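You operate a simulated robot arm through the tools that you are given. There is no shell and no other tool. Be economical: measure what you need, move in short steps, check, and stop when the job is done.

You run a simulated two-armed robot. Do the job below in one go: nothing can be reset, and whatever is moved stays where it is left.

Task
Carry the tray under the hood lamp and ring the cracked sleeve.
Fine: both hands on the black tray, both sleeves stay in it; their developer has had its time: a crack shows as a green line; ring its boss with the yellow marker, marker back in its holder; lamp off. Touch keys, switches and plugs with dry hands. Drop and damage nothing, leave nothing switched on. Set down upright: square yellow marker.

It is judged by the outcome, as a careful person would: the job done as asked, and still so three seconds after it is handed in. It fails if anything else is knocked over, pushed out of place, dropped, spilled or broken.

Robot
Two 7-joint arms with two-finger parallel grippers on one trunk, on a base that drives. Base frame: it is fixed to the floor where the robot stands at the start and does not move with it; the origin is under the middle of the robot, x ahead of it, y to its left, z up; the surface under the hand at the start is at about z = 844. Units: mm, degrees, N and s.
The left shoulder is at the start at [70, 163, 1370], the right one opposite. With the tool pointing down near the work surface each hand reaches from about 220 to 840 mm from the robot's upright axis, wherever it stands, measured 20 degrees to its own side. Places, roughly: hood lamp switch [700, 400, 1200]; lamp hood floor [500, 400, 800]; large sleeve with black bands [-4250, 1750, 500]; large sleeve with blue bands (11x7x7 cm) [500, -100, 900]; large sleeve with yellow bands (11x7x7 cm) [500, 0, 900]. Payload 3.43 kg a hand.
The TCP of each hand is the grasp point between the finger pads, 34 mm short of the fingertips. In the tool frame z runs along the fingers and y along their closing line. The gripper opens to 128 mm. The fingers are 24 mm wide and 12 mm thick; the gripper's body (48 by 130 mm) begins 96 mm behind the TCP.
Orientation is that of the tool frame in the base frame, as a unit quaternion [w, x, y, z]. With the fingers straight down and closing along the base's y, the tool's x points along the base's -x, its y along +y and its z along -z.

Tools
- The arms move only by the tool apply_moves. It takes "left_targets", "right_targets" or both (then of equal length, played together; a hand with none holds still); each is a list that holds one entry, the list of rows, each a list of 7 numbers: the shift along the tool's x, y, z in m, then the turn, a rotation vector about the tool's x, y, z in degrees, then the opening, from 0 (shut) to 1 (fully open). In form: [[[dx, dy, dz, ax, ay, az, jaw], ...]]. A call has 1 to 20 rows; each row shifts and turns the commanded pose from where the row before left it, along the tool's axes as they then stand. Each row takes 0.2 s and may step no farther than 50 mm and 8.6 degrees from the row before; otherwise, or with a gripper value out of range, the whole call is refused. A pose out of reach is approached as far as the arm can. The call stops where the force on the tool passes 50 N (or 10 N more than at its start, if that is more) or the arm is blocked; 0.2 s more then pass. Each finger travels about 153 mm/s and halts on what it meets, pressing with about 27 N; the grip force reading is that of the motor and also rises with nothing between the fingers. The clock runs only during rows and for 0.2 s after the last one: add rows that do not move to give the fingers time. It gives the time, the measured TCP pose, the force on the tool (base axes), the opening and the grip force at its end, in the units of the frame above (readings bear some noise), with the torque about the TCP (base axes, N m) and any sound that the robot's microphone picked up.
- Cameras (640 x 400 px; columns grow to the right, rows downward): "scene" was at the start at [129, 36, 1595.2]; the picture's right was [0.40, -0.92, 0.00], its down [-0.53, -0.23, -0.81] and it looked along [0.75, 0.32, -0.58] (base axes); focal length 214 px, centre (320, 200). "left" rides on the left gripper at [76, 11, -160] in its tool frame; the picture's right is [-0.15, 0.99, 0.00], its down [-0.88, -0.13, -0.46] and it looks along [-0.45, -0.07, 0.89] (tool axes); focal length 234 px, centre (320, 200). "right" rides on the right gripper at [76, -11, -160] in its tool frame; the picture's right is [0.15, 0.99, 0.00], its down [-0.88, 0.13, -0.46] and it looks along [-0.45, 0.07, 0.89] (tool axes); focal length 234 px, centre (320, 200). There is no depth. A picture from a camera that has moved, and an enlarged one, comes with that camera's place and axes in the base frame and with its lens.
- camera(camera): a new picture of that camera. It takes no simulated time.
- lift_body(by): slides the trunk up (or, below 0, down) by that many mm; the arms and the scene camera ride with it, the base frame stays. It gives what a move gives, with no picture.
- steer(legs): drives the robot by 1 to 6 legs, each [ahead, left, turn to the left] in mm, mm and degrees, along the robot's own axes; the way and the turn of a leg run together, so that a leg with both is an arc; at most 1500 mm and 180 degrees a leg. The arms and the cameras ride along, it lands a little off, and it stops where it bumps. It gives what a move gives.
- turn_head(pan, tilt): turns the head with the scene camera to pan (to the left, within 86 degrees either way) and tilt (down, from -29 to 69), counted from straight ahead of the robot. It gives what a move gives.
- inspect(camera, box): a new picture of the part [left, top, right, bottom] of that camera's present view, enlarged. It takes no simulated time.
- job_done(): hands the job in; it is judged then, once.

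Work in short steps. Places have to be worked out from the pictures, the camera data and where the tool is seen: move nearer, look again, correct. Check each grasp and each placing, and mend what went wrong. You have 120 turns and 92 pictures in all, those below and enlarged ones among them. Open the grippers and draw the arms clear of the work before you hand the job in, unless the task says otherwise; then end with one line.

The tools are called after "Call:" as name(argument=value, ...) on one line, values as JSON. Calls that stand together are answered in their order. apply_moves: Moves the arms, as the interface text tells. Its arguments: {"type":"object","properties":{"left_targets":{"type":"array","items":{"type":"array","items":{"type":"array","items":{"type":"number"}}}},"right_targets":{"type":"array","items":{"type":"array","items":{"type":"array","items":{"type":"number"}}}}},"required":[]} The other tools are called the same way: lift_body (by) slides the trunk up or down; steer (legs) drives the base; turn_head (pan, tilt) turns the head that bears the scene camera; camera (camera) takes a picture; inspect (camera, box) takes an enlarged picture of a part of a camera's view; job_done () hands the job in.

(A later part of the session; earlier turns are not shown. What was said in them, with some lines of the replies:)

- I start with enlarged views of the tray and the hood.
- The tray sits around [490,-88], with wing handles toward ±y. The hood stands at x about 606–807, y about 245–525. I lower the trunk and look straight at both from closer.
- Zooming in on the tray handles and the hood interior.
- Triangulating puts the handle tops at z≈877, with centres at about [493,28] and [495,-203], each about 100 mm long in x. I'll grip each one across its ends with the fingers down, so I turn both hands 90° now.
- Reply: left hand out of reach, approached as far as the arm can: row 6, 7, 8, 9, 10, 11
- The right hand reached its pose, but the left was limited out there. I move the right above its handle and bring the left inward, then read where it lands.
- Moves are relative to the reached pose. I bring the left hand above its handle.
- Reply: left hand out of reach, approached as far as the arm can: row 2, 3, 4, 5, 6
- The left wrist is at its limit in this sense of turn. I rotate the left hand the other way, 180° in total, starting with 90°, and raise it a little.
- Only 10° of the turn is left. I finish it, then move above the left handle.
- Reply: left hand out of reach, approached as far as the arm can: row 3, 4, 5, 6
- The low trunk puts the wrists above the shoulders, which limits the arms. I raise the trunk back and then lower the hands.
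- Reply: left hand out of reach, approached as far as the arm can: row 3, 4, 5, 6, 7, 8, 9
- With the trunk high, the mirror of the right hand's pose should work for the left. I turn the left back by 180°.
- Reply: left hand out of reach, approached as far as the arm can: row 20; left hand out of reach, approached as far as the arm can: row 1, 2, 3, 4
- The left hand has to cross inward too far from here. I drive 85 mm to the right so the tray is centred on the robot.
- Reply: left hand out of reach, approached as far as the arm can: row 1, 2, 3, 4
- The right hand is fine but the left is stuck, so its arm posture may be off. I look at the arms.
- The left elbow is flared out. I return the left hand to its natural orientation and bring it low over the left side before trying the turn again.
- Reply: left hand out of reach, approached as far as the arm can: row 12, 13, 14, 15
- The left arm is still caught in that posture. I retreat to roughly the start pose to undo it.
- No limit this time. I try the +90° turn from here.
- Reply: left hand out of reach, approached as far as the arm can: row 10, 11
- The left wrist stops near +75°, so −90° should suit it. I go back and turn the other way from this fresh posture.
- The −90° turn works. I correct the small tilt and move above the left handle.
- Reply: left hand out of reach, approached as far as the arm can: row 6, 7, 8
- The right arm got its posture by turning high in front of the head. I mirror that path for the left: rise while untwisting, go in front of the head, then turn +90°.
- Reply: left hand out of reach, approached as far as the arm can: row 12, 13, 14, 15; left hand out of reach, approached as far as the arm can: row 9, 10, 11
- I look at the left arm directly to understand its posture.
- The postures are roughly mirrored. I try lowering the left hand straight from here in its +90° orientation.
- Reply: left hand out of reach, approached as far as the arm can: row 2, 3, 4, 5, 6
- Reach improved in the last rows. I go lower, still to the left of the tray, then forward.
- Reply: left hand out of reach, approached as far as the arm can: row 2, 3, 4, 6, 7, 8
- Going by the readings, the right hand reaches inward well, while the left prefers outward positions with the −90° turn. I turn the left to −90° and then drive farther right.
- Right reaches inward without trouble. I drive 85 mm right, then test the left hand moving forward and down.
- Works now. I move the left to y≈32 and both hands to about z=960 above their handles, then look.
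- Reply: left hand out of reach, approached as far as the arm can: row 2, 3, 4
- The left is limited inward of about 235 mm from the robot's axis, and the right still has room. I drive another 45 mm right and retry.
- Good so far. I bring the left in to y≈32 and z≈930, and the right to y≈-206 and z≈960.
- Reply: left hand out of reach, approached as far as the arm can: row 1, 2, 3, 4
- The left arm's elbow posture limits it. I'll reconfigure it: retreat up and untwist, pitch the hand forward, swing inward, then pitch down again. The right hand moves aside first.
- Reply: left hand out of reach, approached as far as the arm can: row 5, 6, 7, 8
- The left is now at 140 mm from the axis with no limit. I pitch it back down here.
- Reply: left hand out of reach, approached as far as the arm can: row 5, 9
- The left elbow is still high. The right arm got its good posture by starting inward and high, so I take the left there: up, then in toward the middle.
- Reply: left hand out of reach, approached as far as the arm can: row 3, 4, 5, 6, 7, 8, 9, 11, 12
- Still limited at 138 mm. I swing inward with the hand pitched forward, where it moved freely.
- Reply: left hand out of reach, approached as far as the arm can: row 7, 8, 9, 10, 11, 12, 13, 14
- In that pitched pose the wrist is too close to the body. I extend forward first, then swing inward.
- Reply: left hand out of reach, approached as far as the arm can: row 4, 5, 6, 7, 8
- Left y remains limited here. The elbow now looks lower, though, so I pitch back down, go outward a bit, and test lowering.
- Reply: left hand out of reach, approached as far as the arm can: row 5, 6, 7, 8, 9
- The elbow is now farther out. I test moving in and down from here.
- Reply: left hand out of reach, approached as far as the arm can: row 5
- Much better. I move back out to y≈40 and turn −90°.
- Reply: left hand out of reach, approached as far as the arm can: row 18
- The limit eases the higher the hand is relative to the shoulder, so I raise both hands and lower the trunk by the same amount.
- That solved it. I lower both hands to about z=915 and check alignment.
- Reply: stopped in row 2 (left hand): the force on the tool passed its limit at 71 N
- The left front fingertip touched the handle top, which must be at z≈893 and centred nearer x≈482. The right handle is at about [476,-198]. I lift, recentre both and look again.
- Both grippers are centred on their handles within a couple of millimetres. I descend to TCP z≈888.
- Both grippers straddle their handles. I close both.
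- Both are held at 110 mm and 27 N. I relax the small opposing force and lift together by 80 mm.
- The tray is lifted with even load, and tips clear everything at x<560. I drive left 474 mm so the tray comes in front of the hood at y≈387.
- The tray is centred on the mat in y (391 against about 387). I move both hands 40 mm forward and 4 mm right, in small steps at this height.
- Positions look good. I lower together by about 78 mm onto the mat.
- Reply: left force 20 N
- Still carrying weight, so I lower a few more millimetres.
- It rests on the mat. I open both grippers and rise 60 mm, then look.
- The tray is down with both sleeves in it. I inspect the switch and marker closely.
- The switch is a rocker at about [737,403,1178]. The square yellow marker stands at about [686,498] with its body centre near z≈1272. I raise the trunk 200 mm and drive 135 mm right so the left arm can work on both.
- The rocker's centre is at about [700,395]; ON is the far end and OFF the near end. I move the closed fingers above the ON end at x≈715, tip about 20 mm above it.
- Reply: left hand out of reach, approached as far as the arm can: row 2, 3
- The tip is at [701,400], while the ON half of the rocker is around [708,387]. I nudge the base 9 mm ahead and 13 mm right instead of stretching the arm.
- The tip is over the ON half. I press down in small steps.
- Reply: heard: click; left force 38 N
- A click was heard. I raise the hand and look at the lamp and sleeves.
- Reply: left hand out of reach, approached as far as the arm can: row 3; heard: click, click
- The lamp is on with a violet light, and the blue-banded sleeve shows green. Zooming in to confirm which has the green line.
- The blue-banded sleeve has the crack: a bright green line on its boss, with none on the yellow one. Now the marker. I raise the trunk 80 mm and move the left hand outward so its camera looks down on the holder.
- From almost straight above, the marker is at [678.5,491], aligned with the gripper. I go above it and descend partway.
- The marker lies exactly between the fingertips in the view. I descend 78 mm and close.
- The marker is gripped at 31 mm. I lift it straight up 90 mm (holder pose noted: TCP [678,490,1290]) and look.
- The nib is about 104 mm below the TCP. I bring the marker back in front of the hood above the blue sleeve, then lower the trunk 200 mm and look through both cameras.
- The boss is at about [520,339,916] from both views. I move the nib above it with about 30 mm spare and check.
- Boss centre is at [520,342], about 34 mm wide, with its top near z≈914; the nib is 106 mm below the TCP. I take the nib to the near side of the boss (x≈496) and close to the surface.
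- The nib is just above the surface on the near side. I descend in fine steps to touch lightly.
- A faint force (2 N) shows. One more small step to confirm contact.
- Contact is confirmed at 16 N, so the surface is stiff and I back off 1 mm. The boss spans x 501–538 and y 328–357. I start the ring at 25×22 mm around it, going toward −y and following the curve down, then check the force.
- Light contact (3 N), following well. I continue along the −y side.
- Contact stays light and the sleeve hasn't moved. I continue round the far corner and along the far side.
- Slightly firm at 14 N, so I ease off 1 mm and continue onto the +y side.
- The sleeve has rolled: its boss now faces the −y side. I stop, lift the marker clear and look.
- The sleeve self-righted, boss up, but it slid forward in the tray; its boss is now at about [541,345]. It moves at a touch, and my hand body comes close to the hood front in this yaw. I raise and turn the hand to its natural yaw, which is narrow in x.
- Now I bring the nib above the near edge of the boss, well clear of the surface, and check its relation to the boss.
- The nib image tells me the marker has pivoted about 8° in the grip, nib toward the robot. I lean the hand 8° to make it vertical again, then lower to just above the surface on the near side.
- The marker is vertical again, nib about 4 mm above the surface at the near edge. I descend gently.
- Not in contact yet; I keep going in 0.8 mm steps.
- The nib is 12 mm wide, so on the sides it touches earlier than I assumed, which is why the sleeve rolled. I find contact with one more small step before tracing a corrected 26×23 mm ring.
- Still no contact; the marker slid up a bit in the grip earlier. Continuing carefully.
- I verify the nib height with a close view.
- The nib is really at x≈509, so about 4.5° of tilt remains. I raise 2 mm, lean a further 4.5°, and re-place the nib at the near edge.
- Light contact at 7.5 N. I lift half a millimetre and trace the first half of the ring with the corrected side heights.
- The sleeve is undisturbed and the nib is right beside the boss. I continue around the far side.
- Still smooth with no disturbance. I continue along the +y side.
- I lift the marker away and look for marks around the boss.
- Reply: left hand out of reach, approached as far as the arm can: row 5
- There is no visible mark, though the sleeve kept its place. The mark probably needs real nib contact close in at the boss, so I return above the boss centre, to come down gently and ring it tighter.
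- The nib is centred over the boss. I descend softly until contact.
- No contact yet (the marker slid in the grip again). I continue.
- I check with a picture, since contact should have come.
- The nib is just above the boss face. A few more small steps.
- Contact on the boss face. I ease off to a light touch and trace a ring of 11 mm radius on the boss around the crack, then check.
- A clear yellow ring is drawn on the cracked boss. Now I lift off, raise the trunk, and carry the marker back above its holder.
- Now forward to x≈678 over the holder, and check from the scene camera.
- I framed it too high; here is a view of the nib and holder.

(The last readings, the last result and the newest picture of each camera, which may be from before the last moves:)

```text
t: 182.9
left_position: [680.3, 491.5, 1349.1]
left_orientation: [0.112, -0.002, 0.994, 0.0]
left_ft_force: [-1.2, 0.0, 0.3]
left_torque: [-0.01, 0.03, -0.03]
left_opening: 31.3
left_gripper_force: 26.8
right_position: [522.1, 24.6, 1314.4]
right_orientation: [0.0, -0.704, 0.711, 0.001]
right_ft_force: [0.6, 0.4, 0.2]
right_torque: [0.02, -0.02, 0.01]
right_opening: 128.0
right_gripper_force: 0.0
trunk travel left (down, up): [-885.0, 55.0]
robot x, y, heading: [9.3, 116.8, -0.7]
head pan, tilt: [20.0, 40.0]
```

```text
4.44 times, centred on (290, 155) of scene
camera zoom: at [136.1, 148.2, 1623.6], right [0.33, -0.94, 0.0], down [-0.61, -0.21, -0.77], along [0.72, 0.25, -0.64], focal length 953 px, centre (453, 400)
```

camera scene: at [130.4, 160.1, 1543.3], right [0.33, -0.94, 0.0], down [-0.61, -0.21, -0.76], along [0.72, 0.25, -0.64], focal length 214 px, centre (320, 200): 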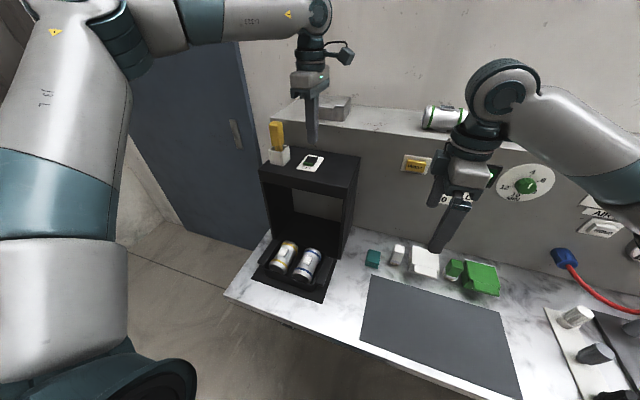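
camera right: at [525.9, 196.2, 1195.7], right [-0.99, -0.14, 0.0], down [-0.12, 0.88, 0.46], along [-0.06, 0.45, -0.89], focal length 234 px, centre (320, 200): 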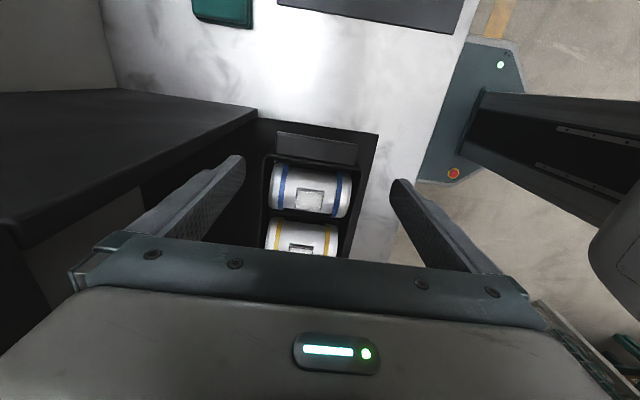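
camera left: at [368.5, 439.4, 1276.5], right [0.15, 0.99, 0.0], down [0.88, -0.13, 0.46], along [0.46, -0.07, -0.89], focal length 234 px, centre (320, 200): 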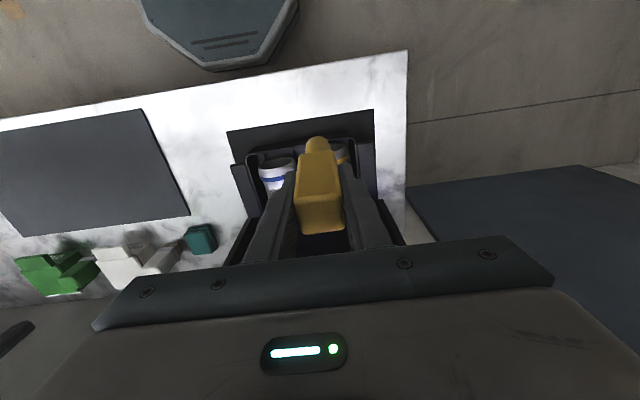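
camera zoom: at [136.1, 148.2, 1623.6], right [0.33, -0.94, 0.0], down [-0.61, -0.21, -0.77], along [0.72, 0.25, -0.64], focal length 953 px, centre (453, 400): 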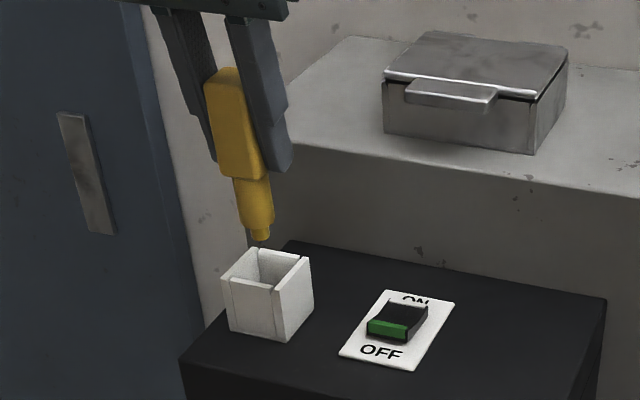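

The nib lines up over the holder opening. I lower 36 mm so the nib enters and check forces.

Call:
apply_moves(left_targets=[[[0.0036, -0.001, 0.0085, 0, 0, 0, 0.1], [0.0019, 0, 0.0088, 0, 0, 0, 0.1], [0.0019, 0, 0.0088, 0, 0, 0, 0.1], [0.0019, 0, 0.0088, 0, 0, 0, 0.1], [0, 0, 0, 0, 0, 0, 0.1]]])

Call:
inspect(camera="scene", box=[250, 120, 330, 190])

```text
t: 184.1
left_position: [675.9, 490.6, 1316.0]
left_orientation: [0.113, -0.001, 0.994, 0.0]
left_ft_force: [-0.1, -0.4, -0.1]
left_torque: [0.01, 0.0, -0.02]
left_opening: 31.3
left_gripper_force: 27.4
right_position: [522.2, 25.5, 1314.4]
right_orientation: [0.0, -0.704, 0.711, 0.001]
right_ft_force: [0.2, -1.5, 0.2]
right_torque: [0.01, 0.04, -0.02]
right_opening: 127.8
right_gripper_force: 0.1
trunk travel left (down, up): [-885.0, 55.0]
robot x, y, heading: [6.7, 119.3, -0.7]
head pan, tilt: [20.0, 40.0]
```

```text
5.71 times, centred on (290, 155) of scene
camera zoom: at [136.6, 148.4, 1623.5], right [0.33, -0.94, 0.0], down [-0.61, -0.21, -0.77], along [0.72, 0.25, -0.64], focal length 1226 px, centre (491, 457)
```

zoom: 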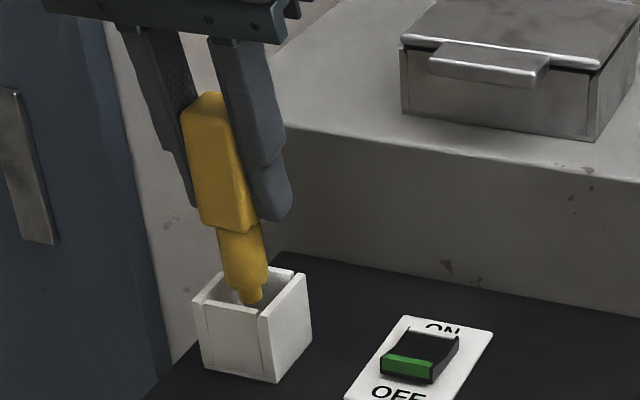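

The nib is inside the opening, slightly toward the front. I shift 2 mm deeper and continue down to just above the floor.

Call:
apply_moves(left_targets=[[[-0.002, 0, 0.0004, 0, 0, 0, 0.1], [0.0017, 0, 0.0078, 0, 0, 0, 0.1], [0.0017, 0, 0.0078, 0, 0, 0, 0.1], [0.0017, 0, 0.0078, 0, 0, 0, 0.1], [0.0013, 0, 0.0059, 0, 0, 0, 0.1], [0, 0, 0, 0, 0, 0, 0.1]]])

```text
t: 185.5
left_position: [679.3, 487.7, 1286.2]
left_orientation: [0.113, -0.002, 0.994, 0.0]
left_ft_force: [0.6, 0.4, -0.5]
left_torque: [-0.02, 0.01, -0.02]
left_opening: 31.2
left_gripper_force: 26.9
right_position: [523.2, 24.7, 1314.1]
right_orientation: [0.0, -0.703, 0.711, 0.001]
right_ft_force: [0.0, 0.1, -0.8]
right_torque: [0.05, -0.02, 0.01]
right_opening: 128.2
right_gripper_force: 0.1
trunk travel left (down, up): [-885.0, 55.0]
robot x, y, heading: [11.0, 116.6, -0.4]
head pan, tilt: [20.0, 40.0]
```

No contact forces so far. I lower in 2 mm steps until the nib touches the holder floor.

Call:
apply_moves(left_targets=[[[0.0004, 0, 0.002, 0, 0, 0, 0.1], [0.0004, 0, 0.002, 0, 0, 0, 0.1], [0, 0, 0, 0, 0, 0, 0.1]]])

Call:
apply_moves(left_targets=[[[0.0003, 0, 0.0015, 0, 0, 0, 0.1], [0, 0, 0, 0, 0, 0, 0.1]]])

Call:
apply_moves(left_targets=[[[0.0003, 0, 0.0015, 0, 0, 0, 0.1], [0, 0, 0, 0, 0, 0, 0.1]]])

```text
t: 186.3
left_position: [680.1, 488.8, 1282.6]
left_orientation: [0.113, -0.001, 0.994, 0.0]
left_ft_force: [-0.5, -0.1, -0.9]
left_torque: [0.0, 0.04, 0.02]
left_opening: 31.2
left_gripper_force: 26.6
right_position: [522.1, 25.1, 1315.0]
right_orientation: [0.0, -0.703, 0.711, 0.0]
right_ft_force: [-0.3, 0.2, -0.3]
right_torque: [0.0, -0.03, 0.02]
right_opening: 128.0
right_gripper_force: 0.0
trunk travel left (down, up): [-885.0, 55.0]
robot x, y, heading: [7.4, 119.5, -0.3]
head pan, tilt: [20.0, 40.0]
```

```text
t: 186.9
left_position: [680.1, 489.8, 1280.0]
left_orientation: [0.112, -0.001, 0.994, 0.0]
left_ft_force: [0.6, 0.2, -0.5]
left_torque: [0.01, 0.0, 0.02]
left_opening: 31.4
left_gripper_force: 27.2
right_position: [521.7, 25.4, 1314.1]
right_orientation: [0.0, -0.703, 0.711, 0.001]
right_ft_force: [0.1, 0.3, 0.2]
right_torque: [-0.02, -0.03, 0.02]
right_opening: 127.8
right_gripper_force: 0.0
trunk travel left (down, up): [-885.0, 55.0]
robot x, y, heading: [8.6, 120.3, -0.9]
head pan, tilt: [20.0, 40.0]
```

```text
t: 187.5
left_position: [679.6, 489.7, 1279.7]
left_orientation: [0.113, -0.001, 0.994, 0.001]
left_ft_force: [-0.4, 0.9, 5.7]
left_torque: [0.12, -0.06, 0.0]
left_opening: 31.1
left_gripper_force: 27.5
right_position: [521.8, 24.6, 1314.5]
right_orientation: [0.001, -0.704, 0.71, 0.001]
right_ft_force: [-0.1, -0.2, 0.1]
right_torque: [-0.02, 0.02, 0.01]
right_opening: 127.8
right_gripper_force: 0.0
trunk travel left (down, up): [-885.0, 55.0]
robot x, y, heading: [7.1, 120.4, -0.7]
head pan, tilt: [20.0, 40.0]
```

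The nib rests on the holder floor (5.7 N). I open gently and withdraw along the fingers.

Call:
apply_moves(left_targets=[[[0, 0, 0, 0, 0, 0, 0.3], [0, 0, 0, 0, 0, 0, 0.45], [0, 0, 0, 0, 0, 0, 0.6], [0, 0, 0, 0, 0, 0, 0.6], [0, 0, -0.02, 0, 0, 0, 0.6], [0, 0, -0.03, 0, 0, 0, 0.6], [0, 0, -0.04, 0, 0, 0, 0.6], [0, 0, -0.04, 0, 0, 0, 0.6]]])

Call:
inspect(camera="scene", box=[240, 90, 360, 190])

```text
t: 189.3
left_position: [651.4, 488.1, 1402.9]
left_orientation: [0.112, -0.001, 0.994, 0.0]
left_ft_force: [-0.1, 0.3, -0.5]
left_torque: [0.02, 0.03, -0.01]
left_opening: 77.0
left_gripper_force: 0.1
right_position: [519.2, 22.6, 1314.8]
right_orientation: [0.001, -0.703, 0.711, 0.0]
right_ft_force: [-0.7, 0.4, -0.2]
right_torque: [-0.04, 0.01, -0.01]
right_opening: 128.0
right_gripper_force: 0.0
trunk travel left (down, up): [-885.0, 55.0]
robot x, y, heading: [5.1, 118.9, -0.6]
head pan, tilt: [20.0, 40.0]
```

```text
4.00 times, centred on (300, 140) of scene
camera zoom: at [135.2, 147.6, 1623.6], right [0.33, -0.94, 0.0], down [-0.61, -0.21, -0.77], along [0.72, 0.25, -0.64], focal length 858 px, centre (400, 440)
```

zoom: 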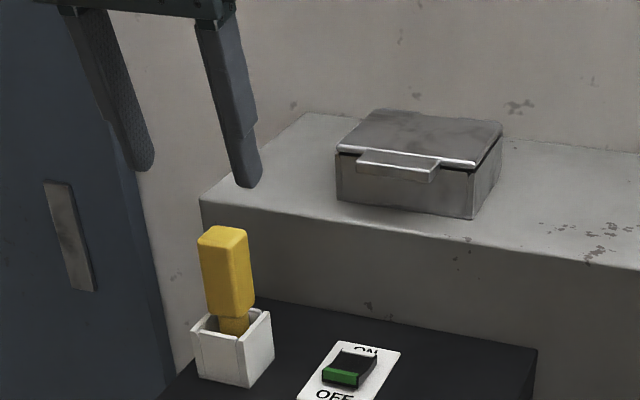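

The marker stands upright in its holder. Next I switch off the lamp: straighten the hand, close the fingers, and go above the OFF end of the rocker at about [684,388].

Call:
apply_moves(left_targets=[[[0, 0, 0, 0, 6.4, 0, 0.3], [0, 0, 0, 0, 6.5, 0, 0], [-0.005, -0.033, 0, 0, 0, 0, 0], [-0.014, -0.033, 0, 0, 0, 0, 0], [-0.014, -0.034, 0, 0, 0, 0, 0], [0, 0, 0.035, 0, 0, 0, 0], [0, 0, 0.035, 0, 0, 0, 0], [0, 0, 0.035, 0, 0, 0, 0], [0, 0, 0.03, 0, 0, 0, 0], [0, 0, 0, 0, 0, 0, 0]]])

```text
t: 191.5
left_position: [683.5, 391.0, 1269.6]
left_orientation: [0.0, -0.002, 1.0, 0.0]
left_ft_force: [-0.1, 0.6, 0.8]
left_torque: [-0.03, 0.01, -0.01]
left_opening: 0.2
left_gripper_force: 27.3
right_position: [520.6, 24.0, 1314.2]
right_orientation: [0.0, -0.704, 0.71, 0.001]
right_ft_force: [-0.5, 0.1, -0.2]
right_torque: [0.03, -0.01, 0.0]
right_opening: 128.0
right_gripper_force: 0.0
trunk travel left (down, up): [-885.0, 55.0]
robot x, y, heading: [5.4, 119.8, -0.8]
head pan, tilt: [20.0, 40.0]
```

I check the fingertip alignment over the OFF end.

Call:
inspect(camera="scene", box=[270, 110, 350, 190])

```text
5.00 times, centred on (310, 150) of scene
camera zoom: at [135.7, 148.1, 1623.6], right [0.33, -0.94, 0.0], down [-0.61, -0.21, -0.77], along [0.72, 0.25, -0.64], focal length 1072 px, centre (370, 450)
```

zoom: 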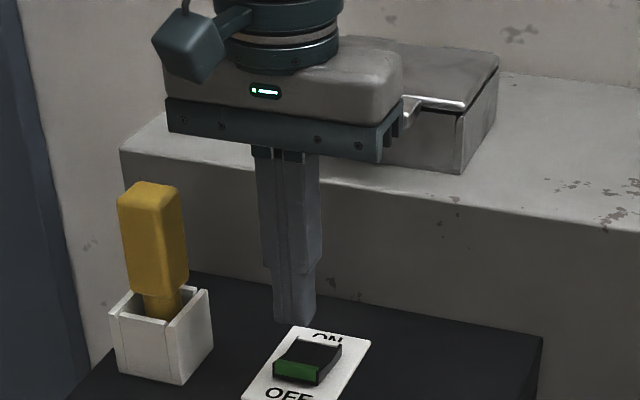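

The tip will land on the OFF half; I shift 4 mm right and go down close.

Call:
apply_moves(left_targets=[[[0, -0.004, 0.012, 0, 0, 0, 0], [0, 0, 0.012, 0, 0, 0, 0], [0, 0, 0, 0, 0, 0, 0]]])

Call:
apply_moves(left_targets=[[[0, 0, 0.003, 0, 0, 0, 0], [0, 0, 0.002, 0, 0, 0, 0], [0, 0, 0.002, 0, 0, 0, 0]]])

```text
t: 192.3
left_position: [683.6, 385.3, 1244.0]
left_orientation: [0.001, -0.001, 1.0, 0.0]
left_ft_force: [-1.0, 0.3, -0.1]
left_torque: [0.03, -0.02, -0.03]
left_opening: 0.0
left_gripper_force: 26.9
right_position: [521.4, 24.7, 1314.0]
right_orientation: [0.0, -0.704, 0.711, 0.0]
right_ft_force: [-0.5, -1.4, 0.6]
right_torque: [0.02, 0.01, 0.0]
right_opening: 128.1
right_gripper_force: 0.0
trunk travel left (down, up): [-885.0, 55.0]
robot x, y, heading: [8.9, 119.2, -0.5]
head pan, tilt: [20.0, 40.0]
```

```text
t: 193.1
left_position: [684.2, 385.0, 1238.2]
left_orientation: [0.0, -0.001, 1.0, 0.0]
left_ft_force: [0.0, 0.4, -0.7]
left_torque: [-0.03, 0.01, 0.01]
left_opening: 0.1
left_gripper_force: 27.2
right_position: [522.0, 24.0, 1314.5]
right_orientation: [0.001, -0.704, 0.71, 0.001]
right_ft_force: [-0.7, -0.6, -0.2]
right_torque: [0.0, -0.03, 0.0]
right_opening: 128.1
right_gripper_force: 0.0
trunk travel left (down, up): [-885.0, 55.0]
robot x, y, heading: [8.4, 119.2, -0.6]
head pan, tilt: [20.0, 40.0]
```

Call:
apply_moves(left_targets=[[[0, 0, 0.002, 0, 0, 0, 0], [0, 0, 0.002, 0, 0, 0, 0], [0, 0, 0, 0, 0, 0, 0]]])

Call:
apply_moves(left_targets=[[[0, 0, 0.0015, 0, 0, 0, 0], [0, 0, 0, 0, 0, 0, 0]]])

```text
t: 193.9
left_position: [684.2, 383.9, 1234.1]
left_orientation: [0.0, 0.0, 1.0, -0.001]
left_ft_force: [0.3, 0.2, 0.4]
left_torque: [-0.01, 0.01, -0.02]
left_opening: 0.0
left_gripper_force: 26.8
right_position: [523.4, 24.0, 1313.5]
right_orientation: [0.0, -0.703, 0.711, 0.001]
right_ft_force: [0.0, 0.8, 0.4]
right_torque: [0.01, 0.0, -0.04]
right_opening: 128.3
right_gripper_force: 0.0
trunk travel left (down, up): [-885.0, 55.0]
robot x, y, heading: [9.2, 116.8, -0.7]
head pan, tilt: [20.0, 40.0]
heard: click
```

```text
t: 194.5
left_position: [683.1, 384.4, 1234.4]
left_orientation: [0.001, -0.001, 1.0, -0.001]
left_ft_force: [1.0, 0.6, 10.7]
left_torque: [0.05, -0.11, 0.0]
left_opening: 0.1
left_gripper_force: 27.2
right_position: [521.0, 24.2, 1315.5]
right_orientation: [0.001, -0.704, 0.71, 0.0]
right_ft_force: [-0.3, 0.7, 0.1]
right_torque: [-0.01, -0.01, -0.02]
right_opening: 128.1
right_gripper_force: 0.0
trunk travel left (down, up): [-885.0, 55.0]
robot x, y, heading: [4.3, 118.8, -0.6]
head pan, tilt: [20.0, 40.0]
```

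A click was heard. I raise straight up and back away, opening the gripper, and check the lamp.

Call:
apply_moves(left_targets=[[[0, 0, -0.01, 0, 0, 0, 0], [0, 0, -0.04, 0, 0, 0, 0], [0, 0, -0.04, 0, 0, 0, 0], [0.03, 0, -0.03, 0, 0, 0, 0.5], [0.04, 0, -0.02, 0, 0, 0, 1], [0.04, 0, 0, 0, 0, 0, 1], [0.04, 0, 0, 0, 0, 0, 1], [0.04, 0, 0, 0, 0, 0, 1]]])

Call:
inspect(camera="scene", box=[220, 100, 400, 300])

```text
t: 196.3
left_position: [494.2, 384.7, 1372.2]
left_orientation: [0.002, -0.001, 1.0, -0.001]
left_ft_force: [0.2, -0.7, -0.1]
left_torque: [-0.01, -0.01, 0.01]
left_opening: 128.1
left_gripper_force: 0.1
right_position: [518.6, 23.8, 1315.7]
right_orientation: [0.001, -0.703, 0.711, 0.0]
right_ft_force: [-0.8, 0.0, -0.2]
right_torque: [-0.01, -0.04, -0.05]
right_opening: 128.2
right_gripper_force: 0.0
trunk travel left (down, up): [-885.0, 55.0]
robot x, y, heading: [7.5, 116.2, -0.6]
head pan, tilt: [20.0, 40.0]
```

```text
2.00 times, centred on (310, 200) of scene
camera zoom: at [133.5, 148.3, 1623.8], right [0.33, -0.94, 0.0], down [-0.6, -0.21, -0.77], along [0.72, 0.25, -0.64], focal length 429 px, centre (340, 200)
```

zoom: 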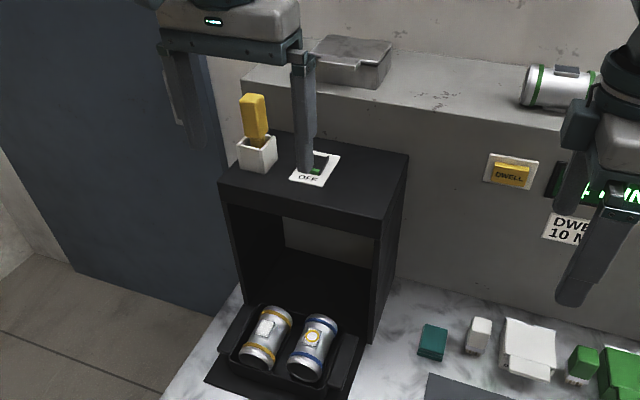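

The lamp is off, the yellow ring sits on the cracked blue-banded sleeve's boss, and both sleeves are in the tray. The marker is upright in its holder and the arms are clear with the grippers open, so I hand in.

Call:
job_done()

```text
The job is handed in.
```

The tray is under the hood lamp with both sleeves in it, and the blue-banded sleeve, the cracked one, has a yellow ring on its boss. The marker is back upright in its holder and the lamp is off. While I was marking, the nib rolled that sleeve and slid it about 20 mm inside the tray; it came back boss-up, and I saw no damage.
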